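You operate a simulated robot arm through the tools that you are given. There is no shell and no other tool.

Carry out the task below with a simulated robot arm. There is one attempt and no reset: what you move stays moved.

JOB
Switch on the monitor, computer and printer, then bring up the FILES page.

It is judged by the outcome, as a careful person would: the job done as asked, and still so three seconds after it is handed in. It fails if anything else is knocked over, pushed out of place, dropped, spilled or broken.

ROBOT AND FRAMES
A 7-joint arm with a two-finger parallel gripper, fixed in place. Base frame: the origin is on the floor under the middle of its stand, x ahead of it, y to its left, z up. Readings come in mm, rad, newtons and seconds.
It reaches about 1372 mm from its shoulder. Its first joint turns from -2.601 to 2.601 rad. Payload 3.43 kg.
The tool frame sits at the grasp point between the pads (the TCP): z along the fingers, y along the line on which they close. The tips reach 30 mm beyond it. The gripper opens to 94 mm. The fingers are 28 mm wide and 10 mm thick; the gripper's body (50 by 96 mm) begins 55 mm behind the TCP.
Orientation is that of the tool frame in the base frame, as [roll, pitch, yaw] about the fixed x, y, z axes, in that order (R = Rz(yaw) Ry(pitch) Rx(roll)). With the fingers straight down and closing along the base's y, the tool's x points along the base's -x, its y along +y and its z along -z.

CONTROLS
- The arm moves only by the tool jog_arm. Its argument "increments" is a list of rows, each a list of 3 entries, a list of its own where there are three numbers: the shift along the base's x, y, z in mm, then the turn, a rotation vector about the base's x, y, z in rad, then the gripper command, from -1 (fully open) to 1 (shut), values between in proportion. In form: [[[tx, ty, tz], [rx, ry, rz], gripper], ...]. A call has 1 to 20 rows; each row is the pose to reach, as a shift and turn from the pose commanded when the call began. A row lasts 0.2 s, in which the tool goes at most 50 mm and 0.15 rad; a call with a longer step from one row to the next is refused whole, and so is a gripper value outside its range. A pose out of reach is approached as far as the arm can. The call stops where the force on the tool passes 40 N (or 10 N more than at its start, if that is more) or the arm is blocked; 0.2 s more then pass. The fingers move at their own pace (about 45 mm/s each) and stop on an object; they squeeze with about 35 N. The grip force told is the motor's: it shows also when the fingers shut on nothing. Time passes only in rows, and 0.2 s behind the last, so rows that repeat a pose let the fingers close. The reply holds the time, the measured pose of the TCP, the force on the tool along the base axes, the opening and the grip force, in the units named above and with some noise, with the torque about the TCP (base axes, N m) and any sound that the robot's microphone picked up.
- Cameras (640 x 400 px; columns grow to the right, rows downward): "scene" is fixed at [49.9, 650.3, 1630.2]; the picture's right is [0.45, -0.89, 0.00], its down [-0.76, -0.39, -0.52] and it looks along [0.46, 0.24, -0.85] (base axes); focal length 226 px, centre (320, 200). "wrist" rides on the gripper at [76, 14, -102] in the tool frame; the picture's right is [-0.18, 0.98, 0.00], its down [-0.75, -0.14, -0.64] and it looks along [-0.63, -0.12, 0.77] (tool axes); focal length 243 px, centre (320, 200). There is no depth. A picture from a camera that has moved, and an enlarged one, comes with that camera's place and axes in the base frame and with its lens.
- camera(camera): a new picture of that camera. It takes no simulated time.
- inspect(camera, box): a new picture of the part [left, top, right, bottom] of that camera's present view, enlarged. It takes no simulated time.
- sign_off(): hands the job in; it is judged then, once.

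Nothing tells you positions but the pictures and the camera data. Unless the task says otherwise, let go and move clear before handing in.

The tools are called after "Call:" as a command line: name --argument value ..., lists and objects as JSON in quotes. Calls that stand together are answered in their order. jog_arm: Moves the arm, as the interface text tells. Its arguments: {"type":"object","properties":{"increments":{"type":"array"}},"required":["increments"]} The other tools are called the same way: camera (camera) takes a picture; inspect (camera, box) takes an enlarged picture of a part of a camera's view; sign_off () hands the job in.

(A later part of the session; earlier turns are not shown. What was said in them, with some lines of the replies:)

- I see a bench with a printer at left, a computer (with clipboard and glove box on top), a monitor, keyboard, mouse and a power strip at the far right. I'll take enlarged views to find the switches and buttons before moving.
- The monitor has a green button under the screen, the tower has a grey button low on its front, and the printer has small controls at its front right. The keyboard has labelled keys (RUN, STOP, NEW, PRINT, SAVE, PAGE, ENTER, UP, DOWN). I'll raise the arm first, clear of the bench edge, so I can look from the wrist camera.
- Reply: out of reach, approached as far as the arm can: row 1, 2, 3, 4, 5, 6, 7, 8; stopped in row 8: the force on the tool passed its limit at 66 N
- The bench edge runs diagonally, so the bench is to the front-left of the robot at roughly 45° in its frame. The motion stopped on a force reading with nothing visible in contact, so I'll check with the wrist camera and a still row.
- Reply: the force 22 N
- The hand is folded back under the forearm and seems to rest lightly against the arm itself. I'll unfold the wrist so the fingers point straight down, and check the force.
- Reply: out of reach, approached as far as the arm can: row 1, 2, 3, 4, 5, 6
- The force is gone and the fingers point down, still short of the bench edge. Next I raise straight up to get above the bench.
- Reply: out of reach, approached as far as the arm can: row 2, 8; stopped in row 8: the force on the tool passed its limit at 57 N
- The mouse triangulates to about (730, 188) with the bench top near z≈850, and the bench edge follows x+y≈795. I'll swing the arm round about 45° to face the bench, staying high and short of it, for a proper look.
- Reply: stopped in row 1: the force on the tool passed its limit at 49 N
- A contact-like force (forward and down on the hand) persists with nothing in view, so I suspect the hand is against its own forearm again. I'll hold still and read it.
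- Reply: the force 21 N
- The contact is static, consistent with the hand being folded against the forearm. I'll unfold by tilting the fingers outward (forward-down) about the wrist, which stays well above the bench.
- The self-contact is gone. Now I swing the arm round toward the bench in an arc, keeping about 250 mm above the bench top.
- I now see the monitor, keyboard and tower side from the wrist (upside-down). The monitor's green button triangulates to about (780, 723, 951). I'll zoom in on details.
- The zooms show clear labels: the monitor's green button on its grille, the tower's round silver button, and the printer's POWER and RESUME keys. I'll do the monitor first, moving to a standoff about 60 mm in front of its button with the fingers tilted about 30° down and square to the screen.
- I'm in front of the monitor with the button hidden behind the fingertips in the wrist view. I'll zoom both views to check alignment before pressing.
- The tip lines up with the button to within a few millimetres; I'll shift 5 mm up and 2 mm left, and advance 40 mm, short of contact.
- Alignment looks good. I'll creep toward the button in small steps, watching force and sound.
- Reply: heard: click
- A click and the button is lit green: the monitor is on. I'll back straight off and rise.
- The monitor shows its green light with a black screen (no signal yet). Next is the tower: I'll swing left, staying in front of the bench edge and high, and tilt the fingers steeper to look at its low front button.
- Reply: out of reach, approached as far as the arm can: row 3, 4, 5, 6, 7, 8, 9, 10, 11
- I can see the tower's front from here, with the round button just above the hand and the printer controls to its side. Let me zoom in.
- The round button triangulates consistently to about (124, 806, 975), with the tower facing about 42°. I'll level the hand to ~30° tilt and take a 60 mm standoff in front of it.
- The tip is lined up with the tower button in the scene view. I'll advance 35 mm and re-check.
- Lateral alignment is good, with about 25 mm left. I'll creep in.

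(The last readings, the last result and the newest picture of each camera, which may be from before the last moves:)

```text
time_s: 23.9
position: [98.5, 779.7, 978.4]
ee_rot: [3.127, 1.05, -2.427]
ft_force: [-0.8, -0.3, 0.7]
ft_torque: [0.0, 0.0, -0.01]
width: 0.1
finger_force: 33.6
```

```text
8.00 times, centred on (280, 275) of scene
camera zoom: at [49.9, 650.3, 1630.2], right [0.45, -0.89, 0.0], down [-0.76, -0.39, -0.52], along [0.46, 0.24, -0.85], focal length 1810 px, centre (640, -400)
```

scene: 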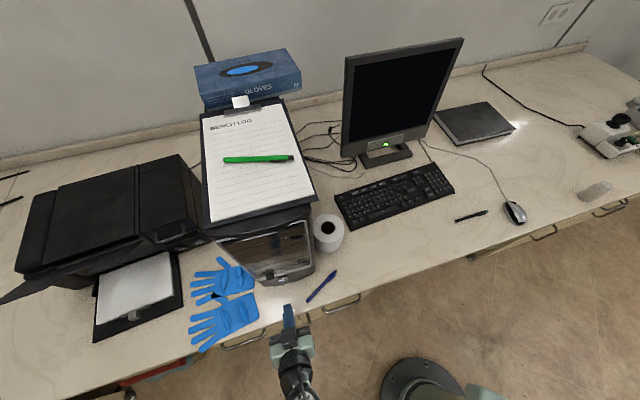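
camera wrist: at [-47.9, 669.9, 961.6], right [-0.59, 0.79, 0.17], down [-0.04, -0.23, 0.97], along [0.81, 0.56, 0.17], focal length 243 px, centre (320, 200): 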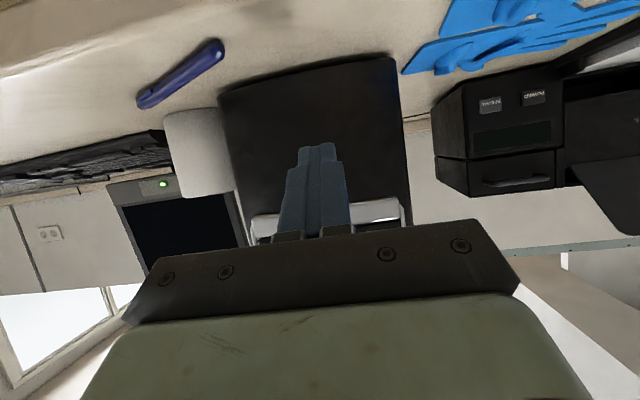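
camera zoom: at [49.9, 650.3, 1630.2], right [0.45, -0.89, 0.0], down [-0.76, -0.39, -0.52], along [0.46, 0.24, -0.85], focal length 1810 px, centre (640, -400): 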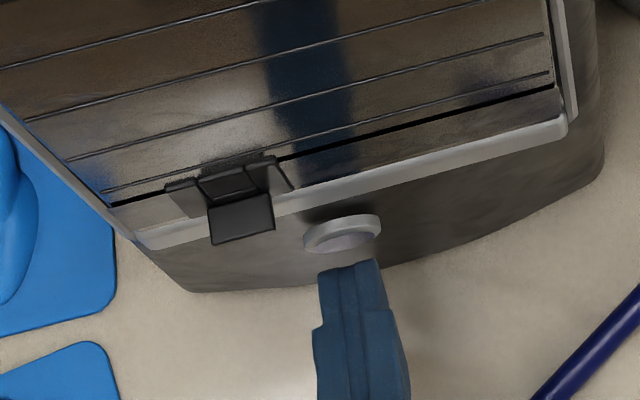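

Call:
jog_arm --increments '[[[2, 1.8, 0], [0, 0, 0], 1], [[4, 3.6, 0], [0, 0, 0], 1], [[5.5, 4.9, 0], [0, 0, 0], 1]]'

Call:
inspect --camera "scene" --box '[240, 250, 320, 300]'

```text
time_s: 24.7
position: [102.0, 785.7, 979.1]
ee_rot: [3.126, 1.049, -2.426]
ft_force: [-4.4, -2.4, -0.6]
ft_torque: [-0.04, 0.02, 0.05]
width: 0.1
finger_force: 33.4
heard: click
```

```text
8.00 times, centred on (280, 275) of scene
camera zoom: at [49.9, 650.3, 1630.2], right [0.45, -0.89, 0.0], down [-0.76, -0.39, -0.52], along [0.46, 0.24, -0.85], focal length 1810 px, centre (640, -400)
```

zoom: 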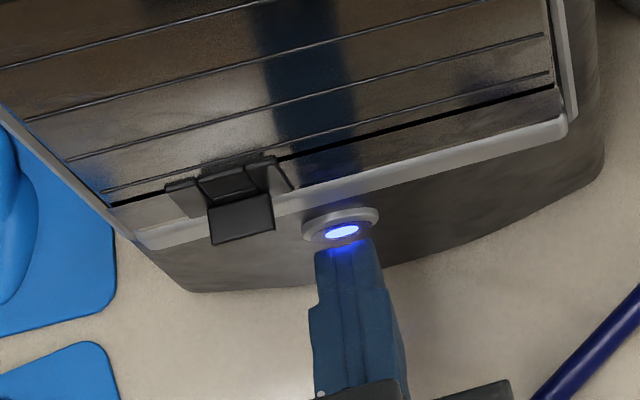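

A click and the tower button glows blue: the computer is on. I back straight out and check the scene.

Call:
jog_arm --increments '[[[-11, -10, 0], [0, 0, 0], 1], [[-35, -31, 0], [0, 0, 0], 1], [[-65, -58, 5], [0, 0, 0], 1], [[-95, -85, 15], [0, 0, 0], 1], [[-110, -100, 45], [0, 0, 0], 1]]'

Call:
camera --camera "scene"

Call:
camera --camera "wrist"

Call:
inspect --camera "scene" --box '[320, 30, 480, 130]'

```text
time_s: 25.9
position: [-4.8, 686.0, 1024.5]
ee_rot: [3.126, 1.05, -2.426]
ft_force: [-0.5, 0.3, -0.1]
ft_torque: [-0.02, 0.0, 0.01]
width: 0.0
finger_force: 33.1
```

```text
taken
```

scene: 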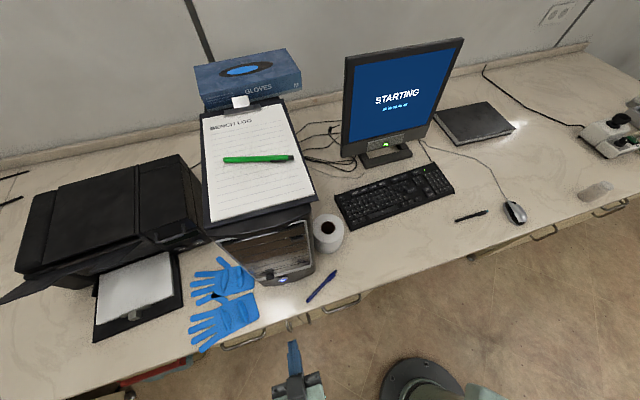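

```text
taken
camera wrist: at [-110.0, 612.0, 1008.9], right [-0.59, 0.79, 0.17], down [-0.04, -0.23, 0.97], along [0.81, 0.56, 0.17], focal length 243 px, centre (320, 200)
```

wrist: 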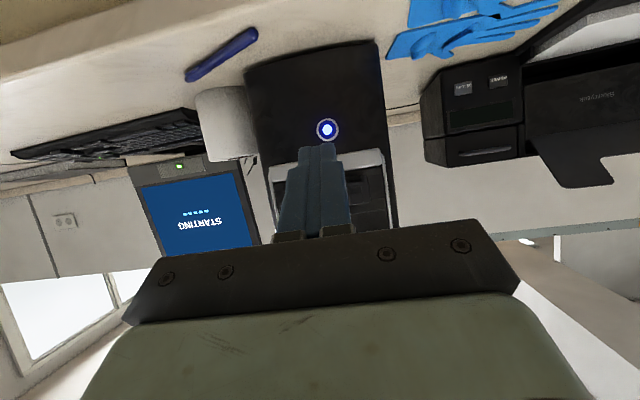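

```text
4.00 times, centred on (400, 80) of scene
camera zoom: at [49.9, 650.3, 1630.2], right [0.45, -0.89, 0.0], down [-0.76, -0.39, -0.52], along [0.46, 0.24, -0.85], focal length 905 px, centre (0, 680)
```

zoom: 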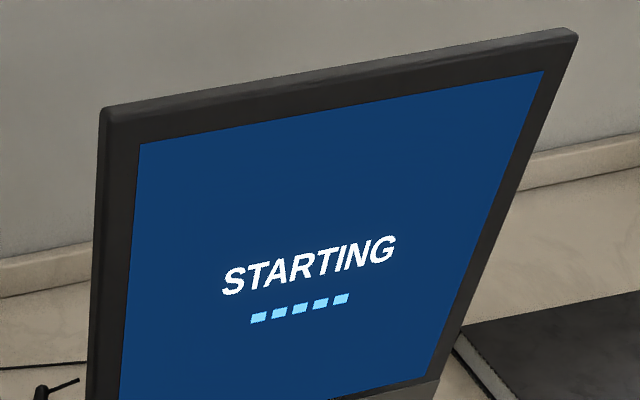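

The screen shows STARTING. Next is the printer: its POWER key triangulates to about (63, 1171, 921), RESUME is about 59 mm to its right. Let me zoom on the printer panel to see its slope.

Call:
inspect --camera "wrist" --box '[400, 30, 640, 200]'

Call:
inspect --camera "scene" --box '[140, 200, 240, 270]'

```text
2.35 times, centred on (520, 115) of wrist
camera zoom: at [-110.0, 612.0, 1008.9], right [-0.59, 0.79, 0.17], down [-0.04, -0.23, 0.97], along [0.81, 0.56, 0.17], focal length 571 px, centre (-151, 400)
```

zoom: 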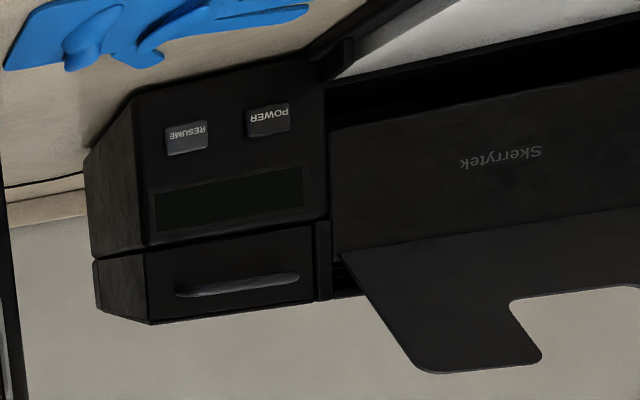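

```text
5.71 times, centred on (190, 235) of scene
camera zoom: at [49.9, 650.3, 1630.2], right [0.45, -0.89, 0.0], down [-0.76, -0.39, -0.52], along [0.46, 0.24, -0.85], focal length 1293 px, centre (1063, 0)
```

zoom: 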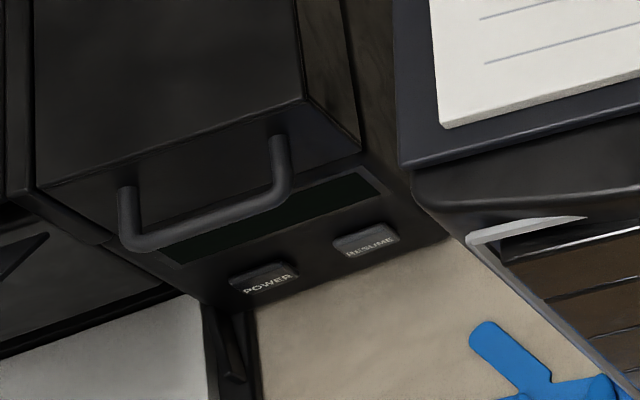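

The printer panel is an upright face with POWER left of RESUME. I'll move in over the bench edge, well left of the tower and above the gloves, to a viewing pose with a 45° tilt.

Call:
jog_arm --increments '[[[-7, 40, 0], [-0.023, 0.024, 0.011], 1], [[-14, 80, 0], [-0.045, 0.047, 0.023], 1], [[-21, 120, 0], [-0.068, 0.071, 0.034], 1], [[-28, 160, -4], [-0.09, 0.095, 0.046], 1], [[-35, 200, -8], [-0.113, 0.118, 0.057], 1], [[-42, 240, -12], [-0.136, 0.142, 0.068], 1], [[-49, 280, -18], [-0.158, 0.165, 0.08], 1], [[-55, 314, -24], [-0.181, 0.189, 0.091], 1]]'

Call:
camera --camera "wrist"

Call:
camera --camera "scene"

```text
time_s: 27.7
position: [-61.2, 998.5, 1001.2]
ee_rot: [3.125, 0.789, -2.334]
ft_force: [-0.5, -0.9, -0.3]
ft_torque: [0.05, 0.01, 0.01]
width: 0.0
finger_force: 33.0
```

```text
taken
camera wrist: at [-157.8, 916.3, 1019.4], right [-0.63, 0.76, 0.14], down [0.16, -0.05, 0.99], along [0.76, 0.64, -0.09], focal length 243 px, centre (320, 200)
```

wrist: 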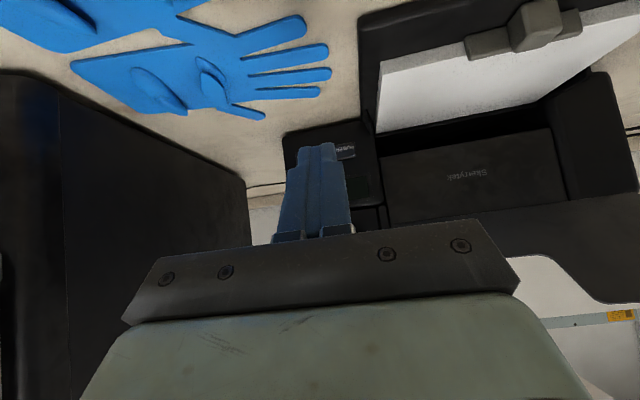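

```text
taken
```

scene: 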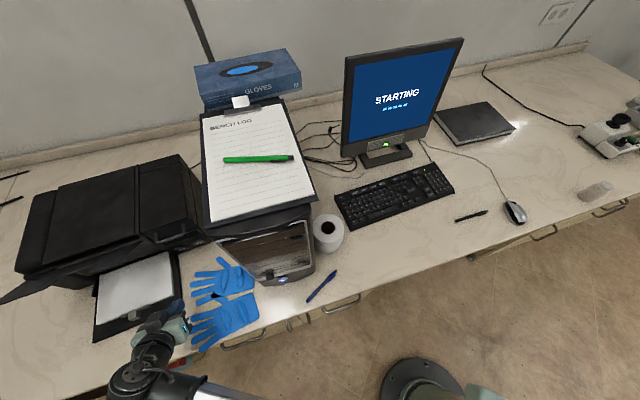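

The POWER label is just visible beside the fingertip. Zooming for precise alignment.

Call:
inspect --camera "wrist" --box '[270, 110, 410, 200]'

Call:
inspect --camera "scene" --box '[120, 220, 240, 350]'

```text
4.44 times, centred on (340, 155) of wrist
camera zoom: at [-157.8, 916.3, 1019.4], right [-0.63, 0.76, 0.14], down [0.16, -0.05, 0.99], along [0.76, 0.64, -0.09], focal length 1078 px, centre (231, 400)
```

zoom: 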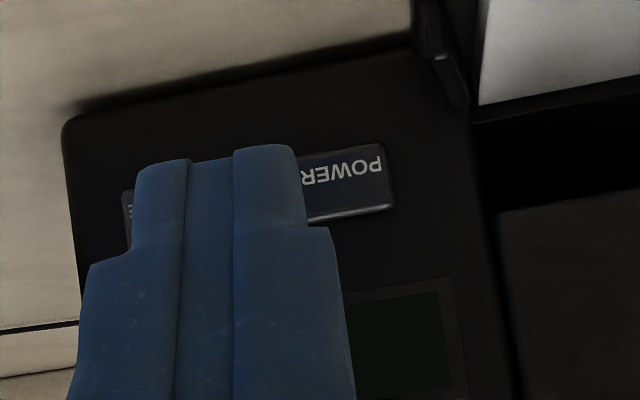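

```text
3.08 times, centred on (180, 285) of scene
camera zoom: at [49.9, 650.3, 1630.2], right [0.45, -0.89, 0.0], down [-0.76, -0.39, -0.52], along [0.46, 0.24, -0.85], focal length 696 px, centre (751, -62)
```

zoom: 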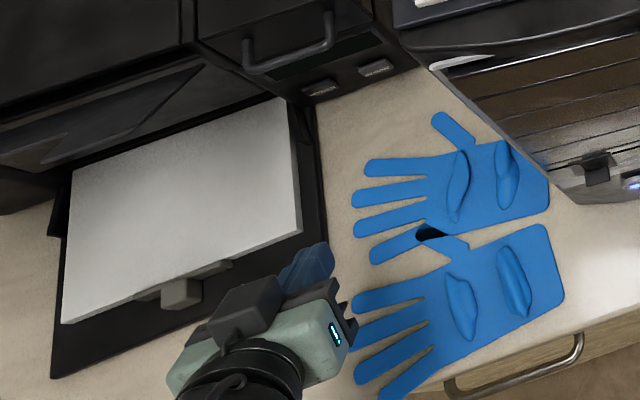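

I refine POWER to about (63.5, 1166, 925). Moving to a 50 mm standoff in front of it.

Call:
jog_arm --increments '[[[17, 27, -16], [0, 0, 0], 1], [[34, 54, -32], [0, 0, 0], 1], [[51, 81, -48], [0, 0, 0], 1], [[68.7, 109, -65], [0, 0, 0], 1]]'

Call:
inspect --camera "wrist" --box '[240, 90, 440, 215]'

Call:
inspect --camera "scene" --box '[140, 220, 230, 290]'

Call:
camera --camera "wrist"

```text
time_s: 28.7
position: [8.4, 1108.1, 936.5]
ee_rot: [3.127, 0.788, -2.334]
ft_force: [0.1, -0.1, 0.6]
ft_torque: [0.03, 0.0, 0.04]
width: 0.0
finger_force: 32.6
```

```text
3.20 times, centred on (340, 152) of wrist
camera zoom: at [-89.1, 1024.7, 953.2], right [-0.63, 0.76, 0.14], down [0.16, -0.05, 0.99], along [0.76, 0.64, -0.09], focal length 776 px, centre (256, 352)
```

zoom: 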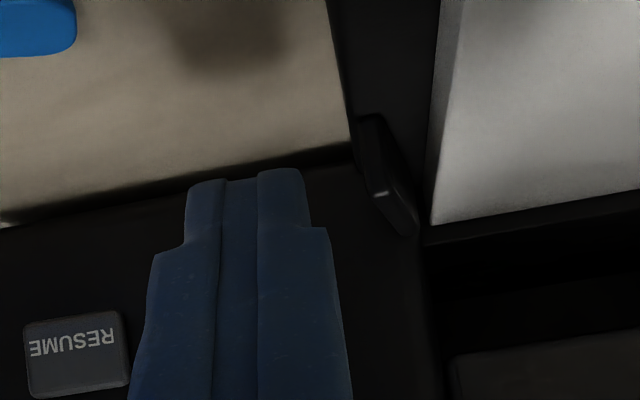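

```text
5.71 times, centred on (185, 255) of scene
camera zoom: at [49.9, 650.3, 1630.2], right [0.45, -0.89, 0.0], down [-0.76, -0.39, -0.52], along [0.46, 0.24, -0.85], focal length 1293 px, centre (1091, -114)
```

zoom: 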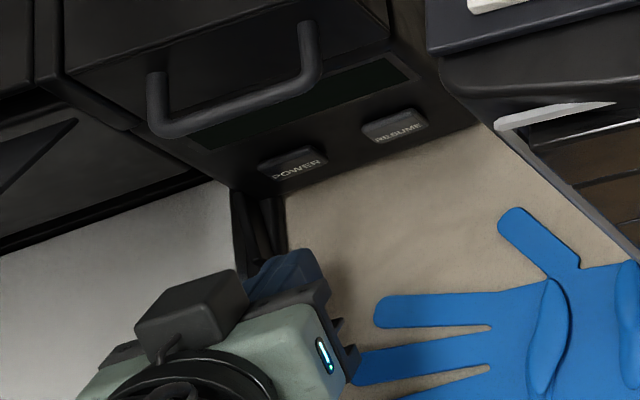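

```text
taken
camera wrist: at [-89.1, 1024.7, 953.2], right [-0.63, 0.76, 0.14], down [0.16, -0.05, 0.99], along [0.76, 0.64, -0.09], focal length 243 px, centre (320, 200)
```

wrist: 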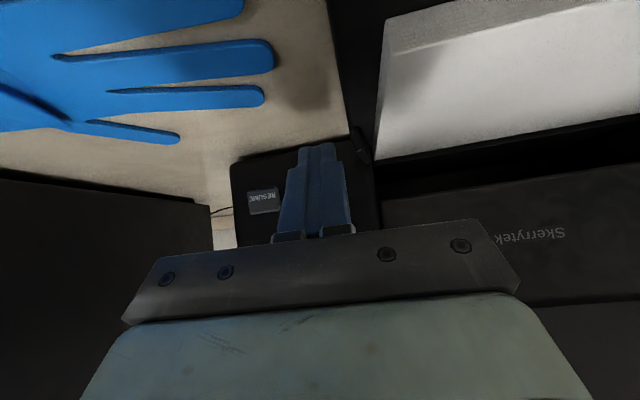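

Geometry is consistent in both views: contact should come in about 50 mm, clear of the tray arm and RESUME. Advancing 36 mm, then I'll check again.

Call:
jog_arm --increments '[[[9, 9.4, 0], [0, 0, 0], 1], [[18, 18.7, 0], [0, 0, 0], 1], [[25, 26, 0], [0, 0, 0], 1]]'

Call:
inspect --camera "scene" --box '[150, 220, 220, 270]'

Call:
inspect --camera "wrist" --box '[240, 90, 440, 215]'

```text
time_s: 29.5
position: [31.3, 1133.3, 934.3]
ee_rot: [3.126, 0.79, -2.332]
ft_force: [-1.0, 0.1, -0.3]
ft_torque: [0.0, 0.0, 0.01]
width: 0.1
finger_force: 32.9
```

```text
8.00 times, centred on (185, 245) of scene
camera zoom: at [49.9, 650.3, 1630.2], right [0.45, -0.89, 0.0], down [-0.76, -0.39, -0.52], along [0.46, 0.24, -0.85], focal length 1810 px, centre (1400, -160)
```

zoom: 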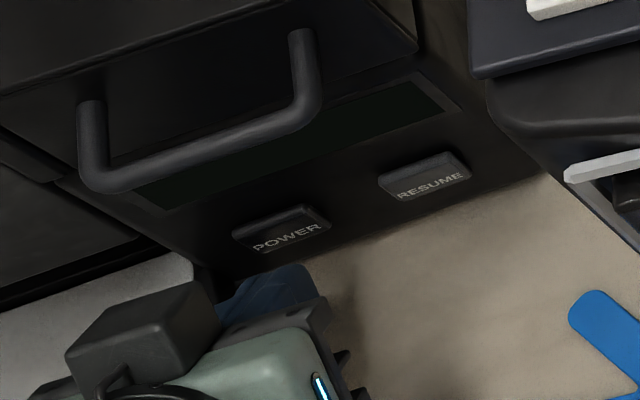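

```text
3.20 times, centred on (340, 152) of wrist
camera zoom: at [-64.7, 1049.8, 953.0], right [-0.63, 0.77, 0.14], down [0.16, -0.05, 0.99], along [0.76, 0.64, -0.09], focal length 776 px, centre (256, 352)
```

zoom: 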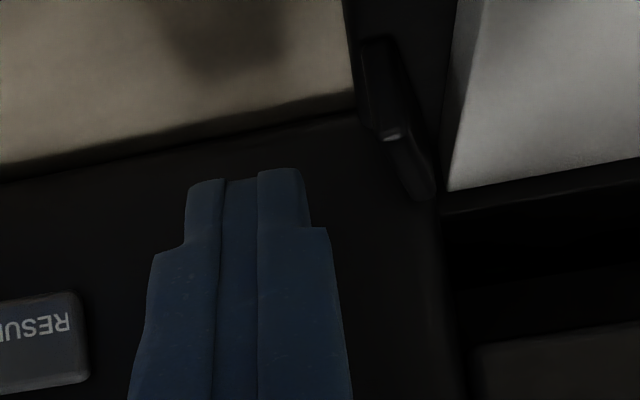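

Call:
jog_arm --increments '[[[5, 1, 2], [0, 0, 0], 1], [[7.7, 3.5, 2], [0, 0, 0], 1], [[9.2, 5.2, 2], [0, 0, 0], 1]]'

Call:
inspect --camera "scene" --box '[150, 220, 220, 270]'

```text
time_s: 30.3
position: [41.2, 1138.3, 938.0]
ee_rot: [3.126, 0.79, -2.334]
ft_force: [0.0, -0.6, 0.0]
ft_torque: [0.03, 0.0, 0.03]
width: 0.0
finger_force: 32.9
heard: click
```

```text
8.00 times, centred on (185, 245) of scene
camera zoom: at [49.9, 650.3, 1630.2], right [0.45, -0.89, 0.0], down [-0.76, -0.39, -0.52], along [0.46, 0.24, -0.85], focal length 1810 px, centre (1400, -160)
```

zoom: 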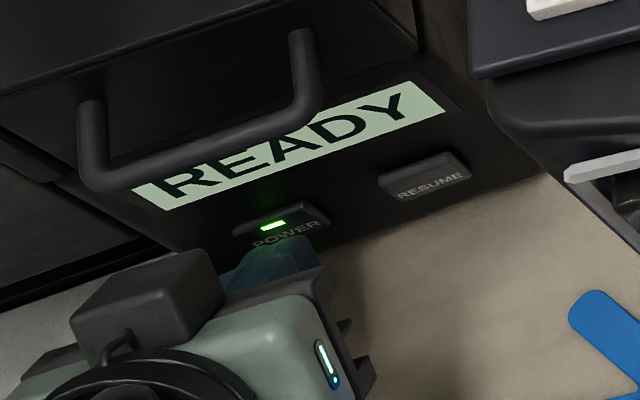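

A click, and the printer display reads READY. I back out the way I came and check the monitor.

Call:
jog_arm --increments '[[[-10, -10.4, 0], [0, 0, 0], 1], [[-35, -36, 2], [0, 0, 0], 1], [[-60, -70, 15], [0, 0, 0], 1], [[-82, -105, 40], [0, 0, 0], 1], [[-102, -140, 65], [0, 0, 0], 1], [[-97, -185, 75], [0, 0, 0], 1], [[-90, -230, 80], [0, 0, 0], 1], [[-82, -275, 85], [0, 0, 0], 1], [[-75, -320, 90], [0, 0, 0], 1], [[-67, -365, 95], [0, 0, 0], 1], [[-60, -410, 100], [0, 0, 0], 1], [[-46, -450, 105], [0, 0, 0], 1]]'

Call:
camera --camera "scene"

Call:
inspect --camera "scene" --box '[320, 30, 480, 130]'

Call:
inspect --camera "scene" --box '[100, 180, 320, 330]'

```text
time_s: 32.9
position: [-5.4, 689.1, 1043.5]
ee_rot: [3.128, 0.789, -2.332]
ft_force: [0.1, -0.4, 0.5]
ft_torque: [-0.02, 0.0, 0.0]
width: 0.0
finger_force: 32.5
```

```text
taken
```

scene: 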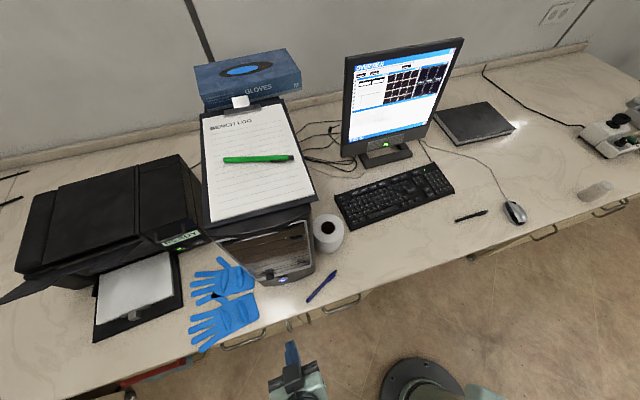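

```text
4.00 times, centred on (400, 80) of scene
camera zoom: at [49.9, 650.3, 1630.2], right [0.45, -0.89, 0.0], down [-0.76, -0.39, -0.52], along [0.46, 0.24, -0.85], focal length 905 px, centre (0, 680)
```

zoom: 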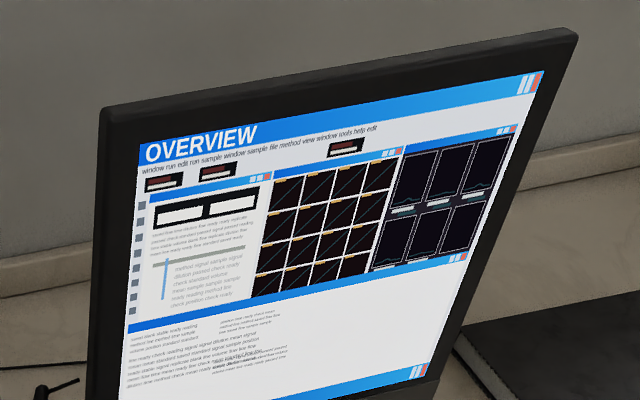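

```text
2.67 times, centred on (210, 255) of scene
camera zoom: at [49.9, 650.3, 1630.2], right [0.45, -0.89, 0.0], down [-0.76, -0.39, -0.52], along [0.46, 0.24, -0.85], focal length 603 px, centre (613, 53)
```

zoom: 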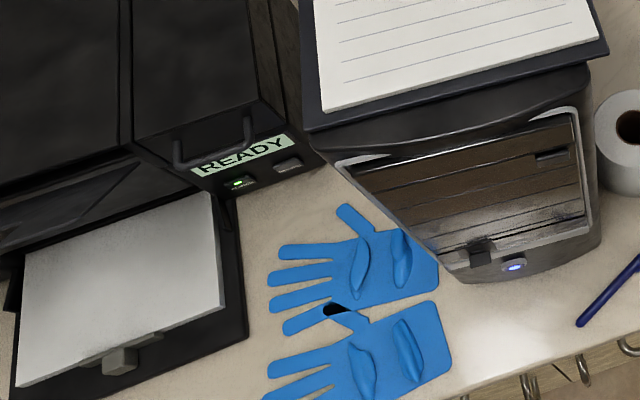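

All three devices are on: printer READY, tower lit, and the monitor now shows the OVERVIEW page. PAGE on the keyboard should step the pages; I'll swing round to view that key up close, keeping clear of the tower.

Call:
jog_arm --increments '[[[40, -18, 0], [0, 0, 0], 1], [[80, -36, 0], [0, 0, 0], 1], [[120, -54, 0], [0, 0, 0], 1], [[162, -71, 0], [0, 0, 0], 1], [[204, -89, 0], [0, 0, 0], 1], [[246, -106, 0], [0, 0, 0], 1], [[288, -123, 0], [0, 0, 0], 1], [[327, -134, 2], [-0.027, 0.026, 0.003], 1], [[366, -144, 4], [-0.054, 0.052, 0.006], 1], [[405, -155, 6], [-0.081, 0.078, 0.009], 1], [[444, -166, 7], [-0.109, 0.103, 0.012], 1], [[481, -177, 7], [-0.136, 0.129, 0.015], 1], [[519, -189, 7], [-0.163, 0.155, 0.018], 1], [[556, -200, 7], [-0.19, 0.181, 0.02], 1]]'

Call:
camera --camera "wrist"

Call:
camera --camera "scene"

```text
time_s: 35.9
position: [551.1, 488.5, 1050.4]
ee_rot: [3.124, 0.526, -2.314]
ft_force: [0.3, -0.3, 0.1]
ft_torque: [0.02, 0.01, -0.02]
width: 0.1
finger_force: 33.2
```

```text
taken
camera wrist: at [462.7, 409.7, 1099.7], right [-0.62, 0.78, 0.11], down [0.34, 0.14, 0.93], along [0.71, 0.62, -0.35], focal length 243 px, centre (320, 200)
```

wrist: 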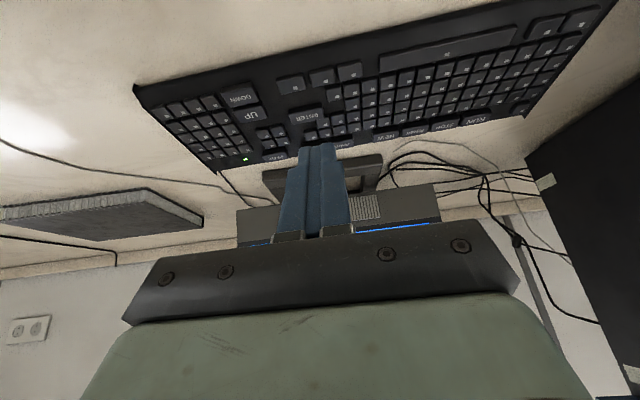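

```text
taken
```

scene: 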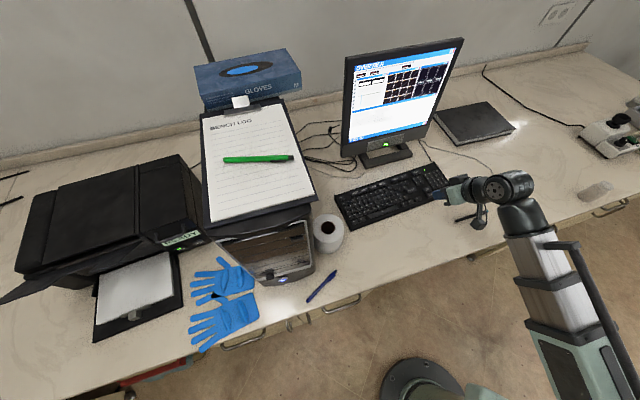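

Call:
inspect --camera "wrist" --box '[210, 70, 350, 170]'

Call:
inspect --camera "scene" --box '[385, 145, 465, 205]'

```text
4.00 times, centred on (280, 120) of wrist
camera zoom: at [462.7, 409.7, 1099.7], right [-0.62, 0.78, 0.11], down [0.34, 0.14, 0.93], along [0.71, 0.62, -0.35], focal length 970 px, centre (480, 520)
```

zoom: 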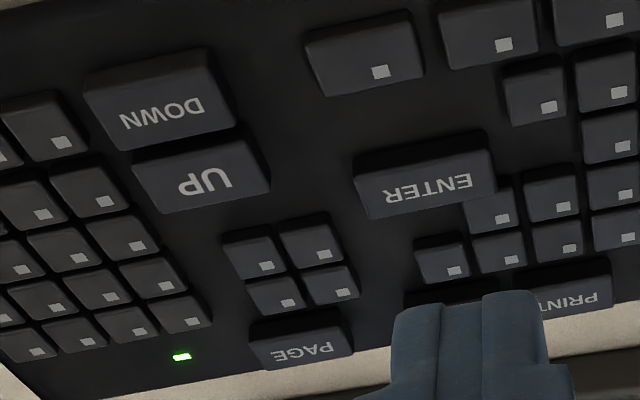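

```text
6.67 times, centred on (425, 175) of scene
camera zoom: at [49.9, 650.3, 1630.2], right [0.45, -0.89, 0.0], down [-0.76, -0.39, -0.52], along [0.46, 0.24, -0.85], focal length 1508 px, centre (-380, 367)
```

zoom: 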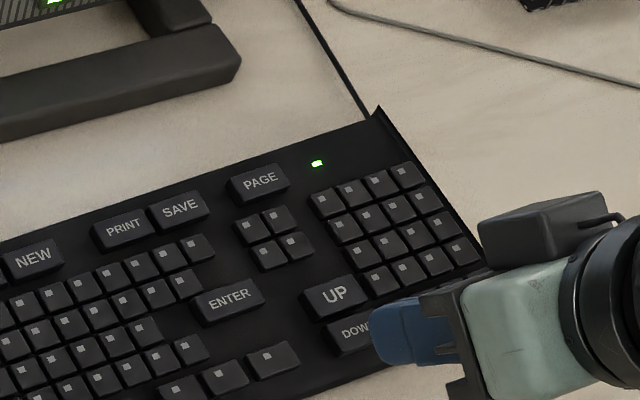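

PAGE's top centre triangulates consistently (two views) to about (727, 568, 914). I'll move to hover about 60 mm above it.

Call:
jog_arm --increments '[[[40, 18, 0], [0, 0, 0], 1], [[80, 36, 0], [0, 0, 0], 1], [[115, 52, -5], [0, 0, 0], 1], [[145, 65, -20], [0, 0, 0], 1], [[174, 77, -40], [0, 0, 0], 1]]'

Call:
camera --camera "wrist"

Call:
inspect --camera "wrist" --box '[220, 20, 420, 160]'

Call:
inspect --camera "scene" --box '[385, 145, 465, 205]'

```text
time_s: 37.1
position: [724.3, 563.6, 1009.1]
ee_rot: [3.125, 0.527, -2.315]
ft_force: [-0.5, 0.5, 0.2]
ft_torque: [0.01, -0.02, 0.02]
width: 0.0
finger_force: 32.6
```

```text
taken
camera wrist: at [635.0, 486.7, 1059.5], right [-0.62, 0.78, 0.11], down [0.34, 0.14, 0.93], along [0.71, 0.61, -0.35], focal length 243 px, centre (320, 200)
```

wrist: 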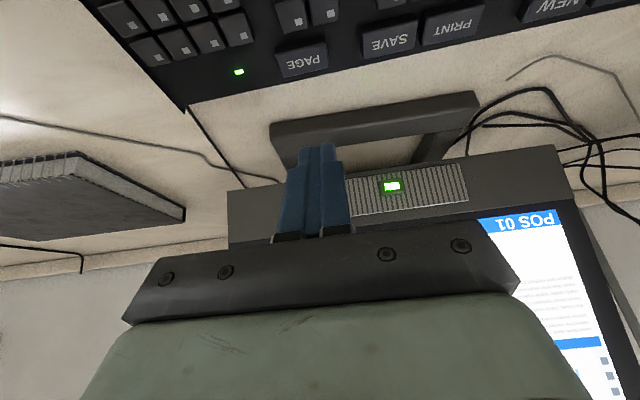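

```text
2.86 times, centred on (320, 90) of wrist
camera zoom: at [635.0, 486.7, 1059.5], right [-0.62, 0.78, 0.11], down [0.34, 0.14, 0.93], along [0.71, 0.61, -0.35], focal length 693 px, centre (320, 514)
```

zoom: 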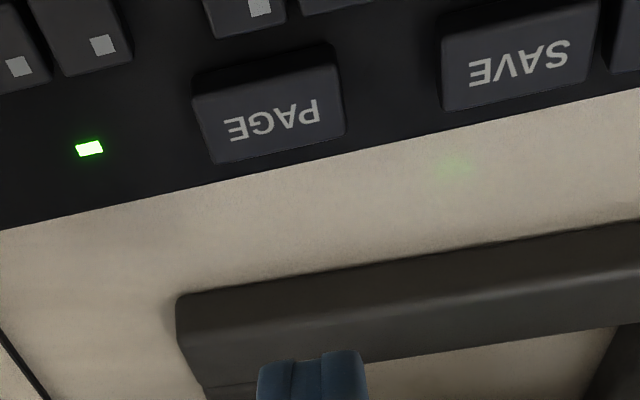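

```text
6.67 times, centred on (425, 175) of scene
camera zoom: at [49.9, 650.3, 1630.2], right [0.45, -0.89, 0.0], down [-0.76, -0.39, -0.52], along [0.46, 0.24, -0.85], focal length 1508 px, centre (-380, 367)
```

zoom: 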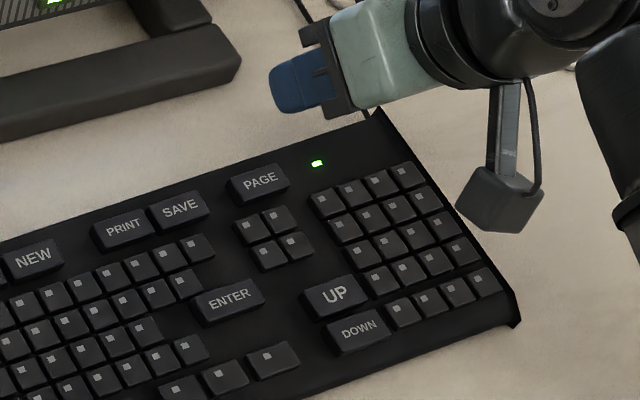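

The PAGE key lies right under the tip path. I'll descend to about 15 mm above and re-check.

Call:
jog_arm --increments '[[[1, 0.5, -16], [0, 0, 0], 1], [[2, 1, -32], [0, 0, 0], 1], [[2.7, 1.6, -46], [0, 0, 0], 1]]'

Call:
inspect --camera "wrist" --box '[220, 40, 420, 180]'

Call:
inspect --camera "scene" --box '[385, 145, 465, 205]'

```text
time_s: 37.9
position: [729.1, 568.4, 961.9]
ee_rot: [3.124, 0.528, -2.315]
ft_force: [0.1, 0.6, -0.4]
ft_torque: [0.02, 0.0, 0.0]
width: 0.0
finger_force: 33.0
```

```text
2.86 times, centred on (320, 110) of wrist
camera zoom: at [639.8, 489.5, 1012.1], right [-0.62, 0.78, 0.11], down [0.34, 0.14, 0.93], along [0.71, 0.61, -0.35], focal length 693 px, centre (320, 457)
```

zoom: 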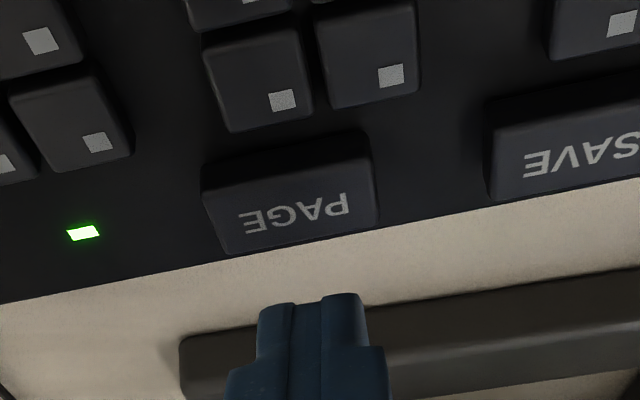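

```text
6.67 times, centred on (425, 175) of scene
camera zoom: at [49.9, 650.3, 1630.2], right [0.45, -0.89, 0.0], down [-0.76, -0.39, -0.52], along [0.46, 0.24, -0.85], focal length 1508 px, centre (-380, 367)
```

zoom: 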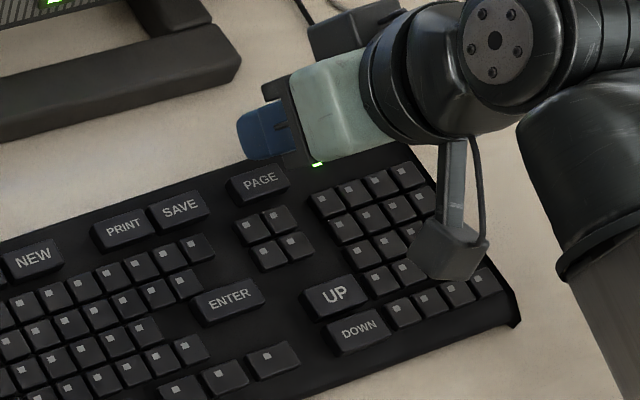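

Well lined up; a small backward correction and then gentle downward steps.

Call:
jog_arm --increments '[[[-1, -3, -6], [0, 0, 0], 1], [[-1, -3, -11], [0, 0, 0], 1], [[-1, -3, -14], [0, 0, 0], 1]]'

Call:
inspect --camera "wrist" --box '[220, 60, 420, 200]'

Call:
inspect --camera "scene" --box '[385, 145, 465, 205]'

```text
time_s: 38.7
position: [727.1, 565.2, 949.6]
ee_rot: [3.125, 0.526, -2.312]
ft_force: [-0.4, -0.8, 0.5]
ft_torque: [-0.02, 0.01, 0.01]
width: 0.0
finger_force: 32.7
heard: click
```

```text
2.86 times, centred on (320, 130) of wrist
camera zoom: at [638.5, 486.5, 999.1], right [-0.62, 0.78, 0.11], down [0.34, 0.14, 0.93], along [0.71, 0.61, -0.35], focal length 693 px, centre (320, 400)
```

zoom: 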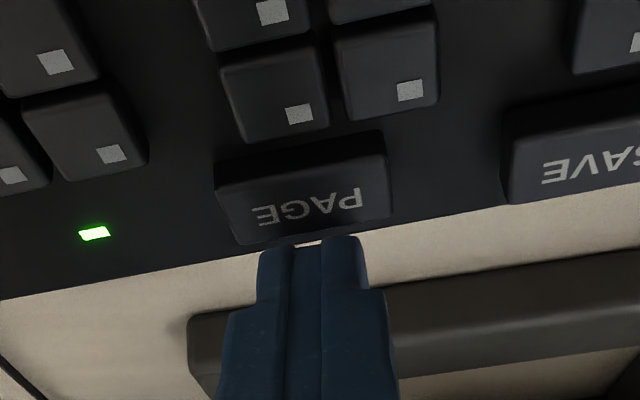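

```text
6.67 times, centred on (425, 175) of scene
camera zoom: at [49.9, 650.3, 1630.2], right [0.45, -0.89, 0.0], down [-0.76, -0.39, -0.52], along [0.46, 0.24, -0.85], focal length 1508 px, centre (-380, 367)
```

zoom: 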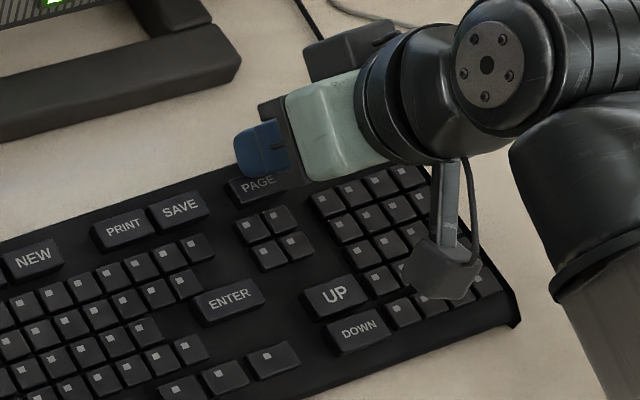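

A click was heard. Let me see what the monitor shows now.

Call:
inspect --camera "scene" --box '[320, 30, 480, 130]'

Call:
camera --camera "scene"

```text
4.00 times, centred on (400, 80) of scene
camera zoom: at [49.9, 650.3, 1630.2], right [0.45, -0.89, 0.0], down [-0.76, -0.39, -0.52], along [0.46, 0.24, -0.85], focal length 905 px, centre (0, 680)
```

zoom: 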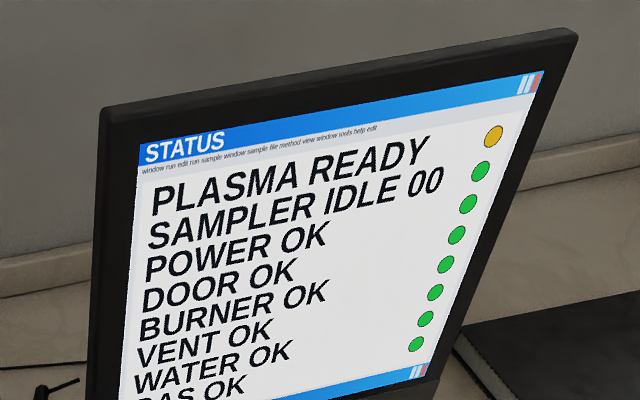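

```text
taken
```

scene: 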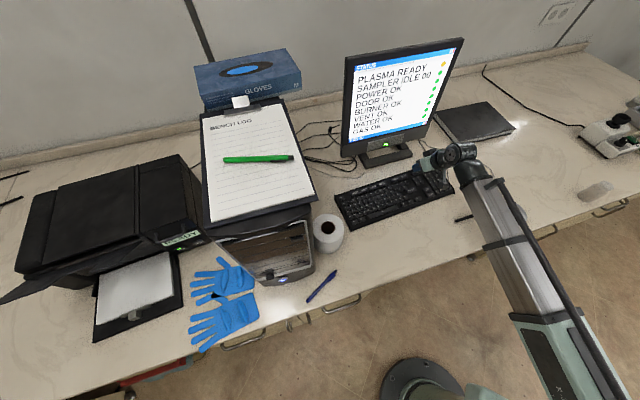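

PAGE steps to the next page (STATUS). I'll lift, shift 4 mm toward the key's centre, and press once more.

Call:
jog_arm --increments '[[[0, 0, 6], [0, 0, 0], 1], [[-2.7, -3, 12], [0, 0, 0], 1], [[-2.7, -3, 12], [0, 0, 0], 1]]'

Call:
inspect --camera "scene" --box '[320, 30, 480, 130]'

Call:
inspect --camera "wrist" --box '[220, 60, 420, 200]'

```text
time_s: 39.5
position: [725.1, 560.8, 961.3]
ee_rot: [3.124, 0.528, -2.314]
ft_force: [1.2, -0.4, 0.0]
ft_torque: [-0.05, 0.02, 0.01]
width: 0.1
finger_force: 32.9
```

```text
4.00 times, centred on (400, 80) of scene
camera zoom: at [49.9, 650.3, 1630.2], right [0.45, -0.89, 0.0], down [-0.76, -0.39, -0.52], along [0.46, 0.24, -0.85], focal length 905 px, centre (0, 680)
```

zoom: 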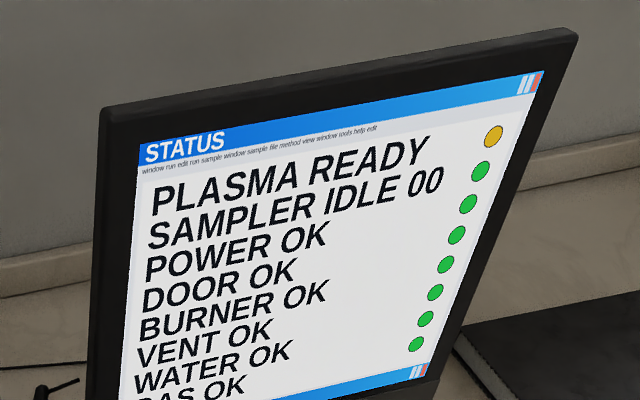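

```text
2.86 times, centred on (320, 130) of wrist
camera zoom: at [635.7, 483.5, 1011.5], right [-0.62, 0.78, 0.11], down [0.34, 0.14, 0.93], along [0.71, 0.61, -0.35], focal length 693 px, centre (320, 400)
```

zoom: 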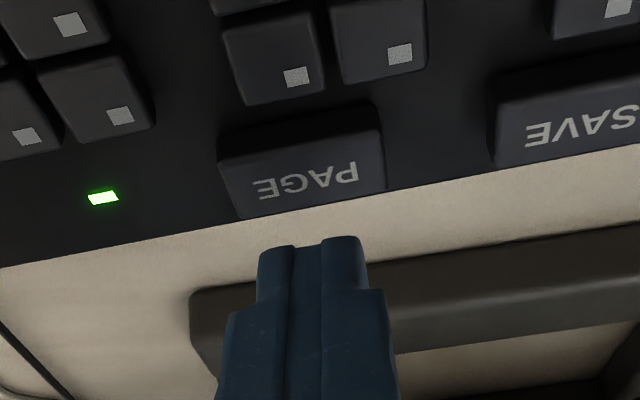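

Call:
jog_arm --increments '[[[0, 0, -6], [0, 0, 0], 1], [[0, 0, -10], [0, 0, 0], 1], [[0, 0, -12], [0, 0, 0], 1]]'

Call:
inspect --camera "scene" --box '[320, 30, 480, 130]'

```text
time_s: 40.3
position: [725.2, 561.5, 948.6]
ee_rot: [3.123, 0.527, -2.316]
ft_force: [1.0, -0.1, 2.0]
ft_torque: [0.02, 0.01, 0.02]
width: 0.2
finger_force: 33.1
heard: click
```

```text
4.00 times, centred on (400, 80) of scene
camera zoom: at [49.9, 650.3, 1630.2], right [0.45, -0.89, 0.0], down [-0.76, -0.39, -0.52], along [0.46, 0.24, -0.85], focal length 905 px, centre (0, 680)
```

zoom: 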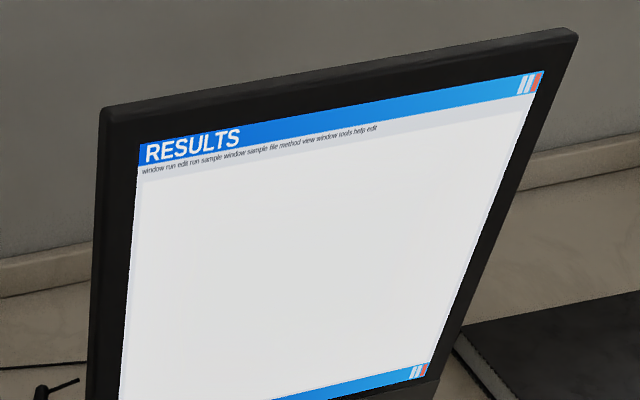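

Now RESULTS. I lift to release the key and press once more.

Call:
jog_arm --increments '[[[0, 0, 6], [0, 0, 0], 1], [[0, 0, 12], [0, 0, 0], 1], [[0, 0, 12], [0, 0, 0], 1]]'

Call:
inspect --camera "scene" --box '[320, 30, 480, 130]'

```text
time_s: 41.1
position: [724.6, 561.1, 959.1]
ee_rot: [3.126, 0.528, -2.315]
ft_force: [0.4, 0.0, 0.2]
ft_torque: [-0.01, -0.01, 0.0]
width: 0.1
finger_force: 33.1
```

```text
4.00 times, centred on (400, 80) of scene
camera zoom: at [49.9, 650.3, 1630.2], right [0.45, -0.89, 0.0], down [-0.76, -0.39, -0.52], along [0.46, 0.24, -0.85], focal length 905 px, centre (0, 680)
```

zoom: 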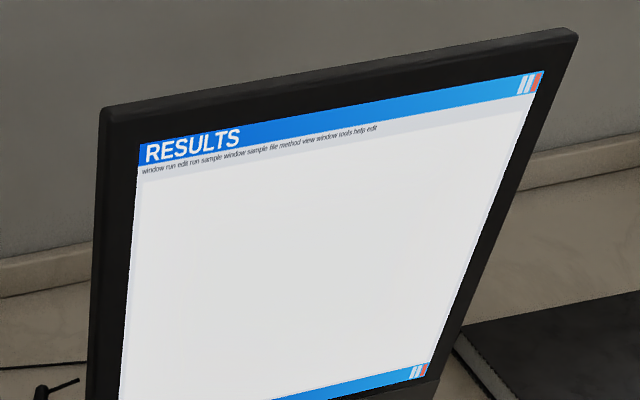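

Still RESULTS, key released. Pressing PAGE again.

Call:
jog_arm --increments '[[[0, 0, -6], [0, 0, 0], 1], [[0, 0, -10], [0, 0, 0], 1], [[0, 0, -12], [0, 0, 0], 1]]'

Call:
inspect --camera "scene" --box '[320, 30, 480, 130]'

```text
time_s: 41.9
position: [724.0, 560.4, 948.2]
ee_rot: [3.123, 0.526, -2.313]
ft_force: [-1.0, 0.2, 1.2]
ft_torque: [-0.05, -0.01, 0.0]
width: 0.0
finger_force: 33.2
heard: click
```

```text
4.00 times, centred on (400, 80) of scene
camera zoom: at [49.9, 650.3, 1630.2], right [0.45, -0.89, 0.0], down [-0.76, -0.39, -0.52], along [0.46, 0.24, -0.85], focal length 905 px, centre (0, 680)
```

zoom: 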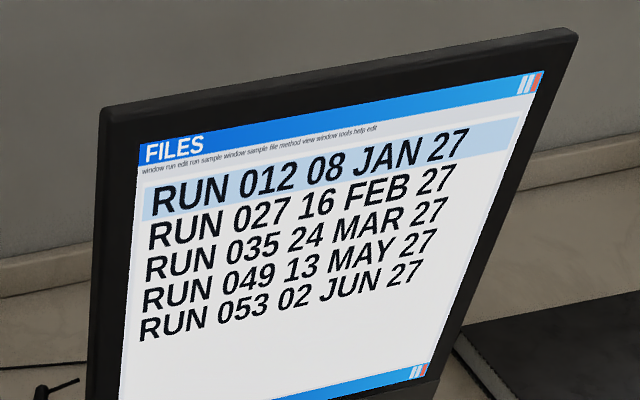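

The FILES page is up. I lift off the key and withdraw clear of the bench.

Call:
jog_arm --increments '[[[0, 0, 8], [0, 0, 0], 1], [[0, 0, 30], [0, 0, 0], 1], [[0, 0, 65], [0, 0, 0], 1], [[-20, -15, 95], [0, 0, 0], 1], [[-55, -38, 110], [0, 0, 0], 1], [[-90, -60, 115], [0, 0, 0], 1], [[-125, -82, 115], [0, 0, 0], 1], [[-160, -105, 115], [0, 0, 0], 1]]'

Call:
camera --camera "scene"

Call:
inspect --camera "scene" --box '[320, 30, 480, 130]'

Call:
inspect --camera "scene" --box '[100, 180, 320, 330]'

Call:
inspect --camera "scene" --box '[320, 120, 480, 240]'

```text
time_s: 43.7
position: [563.7, 458.0, 1061.5]
ee_rot: [3.126, 0.527, -2.316]
ft_force: [0.6, 0.0, -0.2]
ft_torque: [0.0, -0.02, 0.0]
width: 0.1
finger_force: 33.1
```

```text
taken
```

scene: 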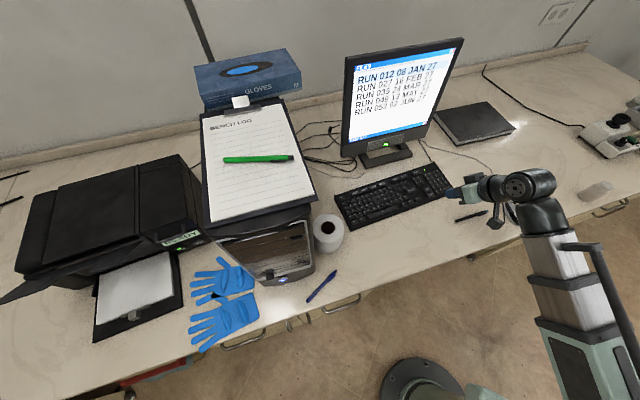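

```text
4.00 times, centred on (400, 80) of scene
camera zoom: at [49.9, 650.3, 1630.2], right [0.45, -0.89, 0.0], down [-0.76, -0.39, -0.52], along [0.46, 0.24, -0.85], focal length 905 px, centre (0, 680)
```

zoom: 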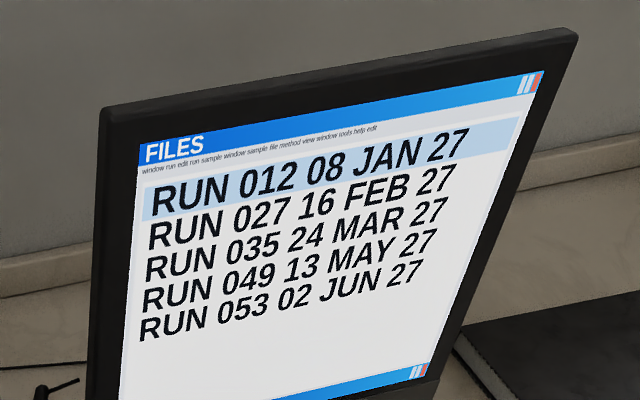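

```text
2.67 times, centred on (210, 255) of scene
camera zoom: at [49.9, 650.3, 1630.2], right [0.45, -0.89, 0.0], down [-0.76, -0.39, -0.52], along [0.46, 0.24, -0.85], focal length 603 px, centre (613, 53)
```

zoom: 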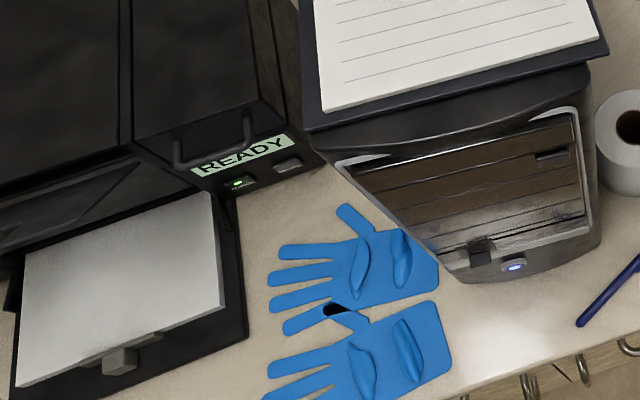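

```text
3.33 times, centred on (400, 180) of scene
camera zoom: at [49.9, 650.3, 1630.2], right [0.45, -0.89, 0.0], down [-0.76, -0.39, -0.52], along [0.46, 0.24, -0.85], focal length 754 px, centre (53, 267)
```

zoom: 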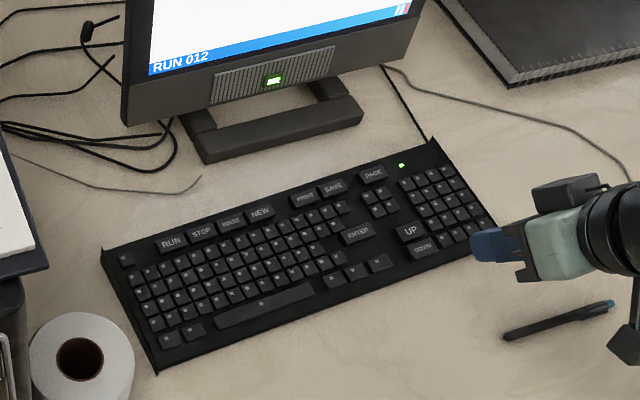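

Everything is on and in place, with FILES displayed and the arm clear. I'll wait a few seconds to confirm that it stays so.

Call:
jog_arm --increments '[[[0, 0, 0], [0, 0, 0], 1], [[0, 0, 0], [0, 0, 0], 1], [[0, 0, 0], [0, 0, 0], 1], [[0, 0, 0], [0, 0, 0], 1], [[0, 0, 0], [0, 0, 0], 1], [[0, 0, 0], [0, 0, 0], 1], [[0, 0, 0], [0, 0, 0], 1], [[0, 0, 0], [0, 0, 0], 1], [[0, 0, 0], [0, 0, 0], 1], [[0, 0, 0], [0, 0, 0], 1], [[0, 0, 0], [0, 0, 0], 1], [[0, 0, 0], [0, 0, 0], 1], [[0, 0, 0], [0, 0, 0], 1], [[0, 0, 0], [0, 0, 0], 1], [[0, 0, 0], [0, 0, 0], 1], [[0, 0, 0], [0, 0, 0], 1]]'

Call:
camera --camera "scene"

Call:
inspect --camera "scene" --box '[320, 30, 480, 130]'

```text
time_s: 47.1
position: [563.4, 457.1, 1061.3]
ee_rot: [3.124, 0.527, -2.315]
ft_force: [-0.3, -0.9, 0.7]
ft_torque: [-0.03, 0.0, 0.02]
width: 0.0
finger_force: 32.9
```

```text
taken
```

scene: 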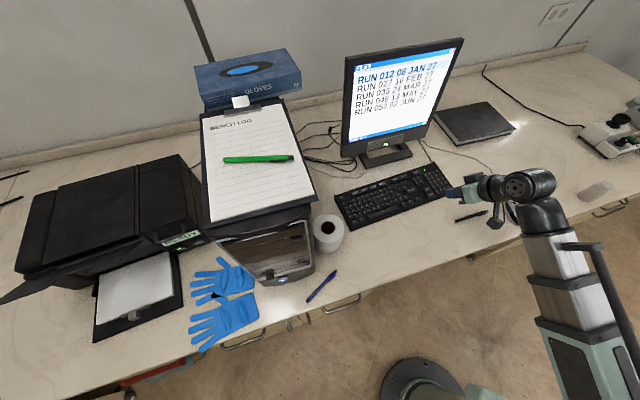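

```text
4.00 times, centred on (400, 80) of scene
camera zoom: at [49.9, 650.3, 1630.2], right [0.45, -0.89, 0.0], down [-0.76, -0.39, -0.52], along [0.46, 0.24, -0.85], focal length 905 px, centre (0, 680)
```

zoom: 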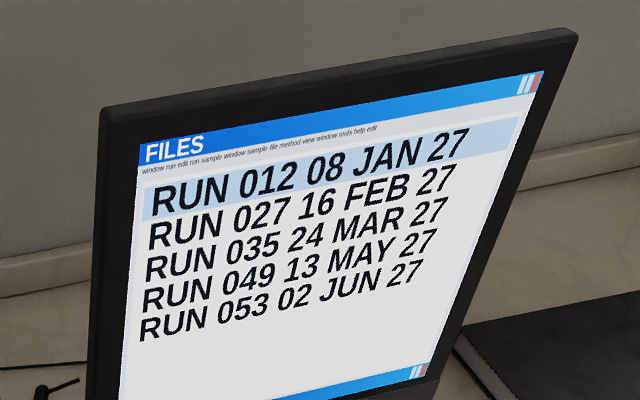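

After the wait, the FILES page is still up. The monitor and computer are on and the printer shows READY; nothing on the bench has moved and the arm is clear, so I'm handing in.

Call:
sign_off

```text
The job is handed in.
```

The monitor, computer and printer are all switched on, and the monitor is showing the FILES page. I've handed the job in.

- **Monitor:** its button clicked and its light is green.
- **Computer:** its button clicked and glows blue. It started up to the OVERVIEW page.
- **Printer:** POWER clicked and its display reads READY.
- **FILES page:** three presses of PAGE took it from OVERVIEW through STATUS and RESULTS to FILES. It was still showing after I had waited more than three seconds.

Early on, three moves stopped on the force limit. That looked like the hand folding against the robot's own forearm, since nothing else was near it. In the pictures, nothing on the bench has shifted, and the arm was clear of everything when I handed in.
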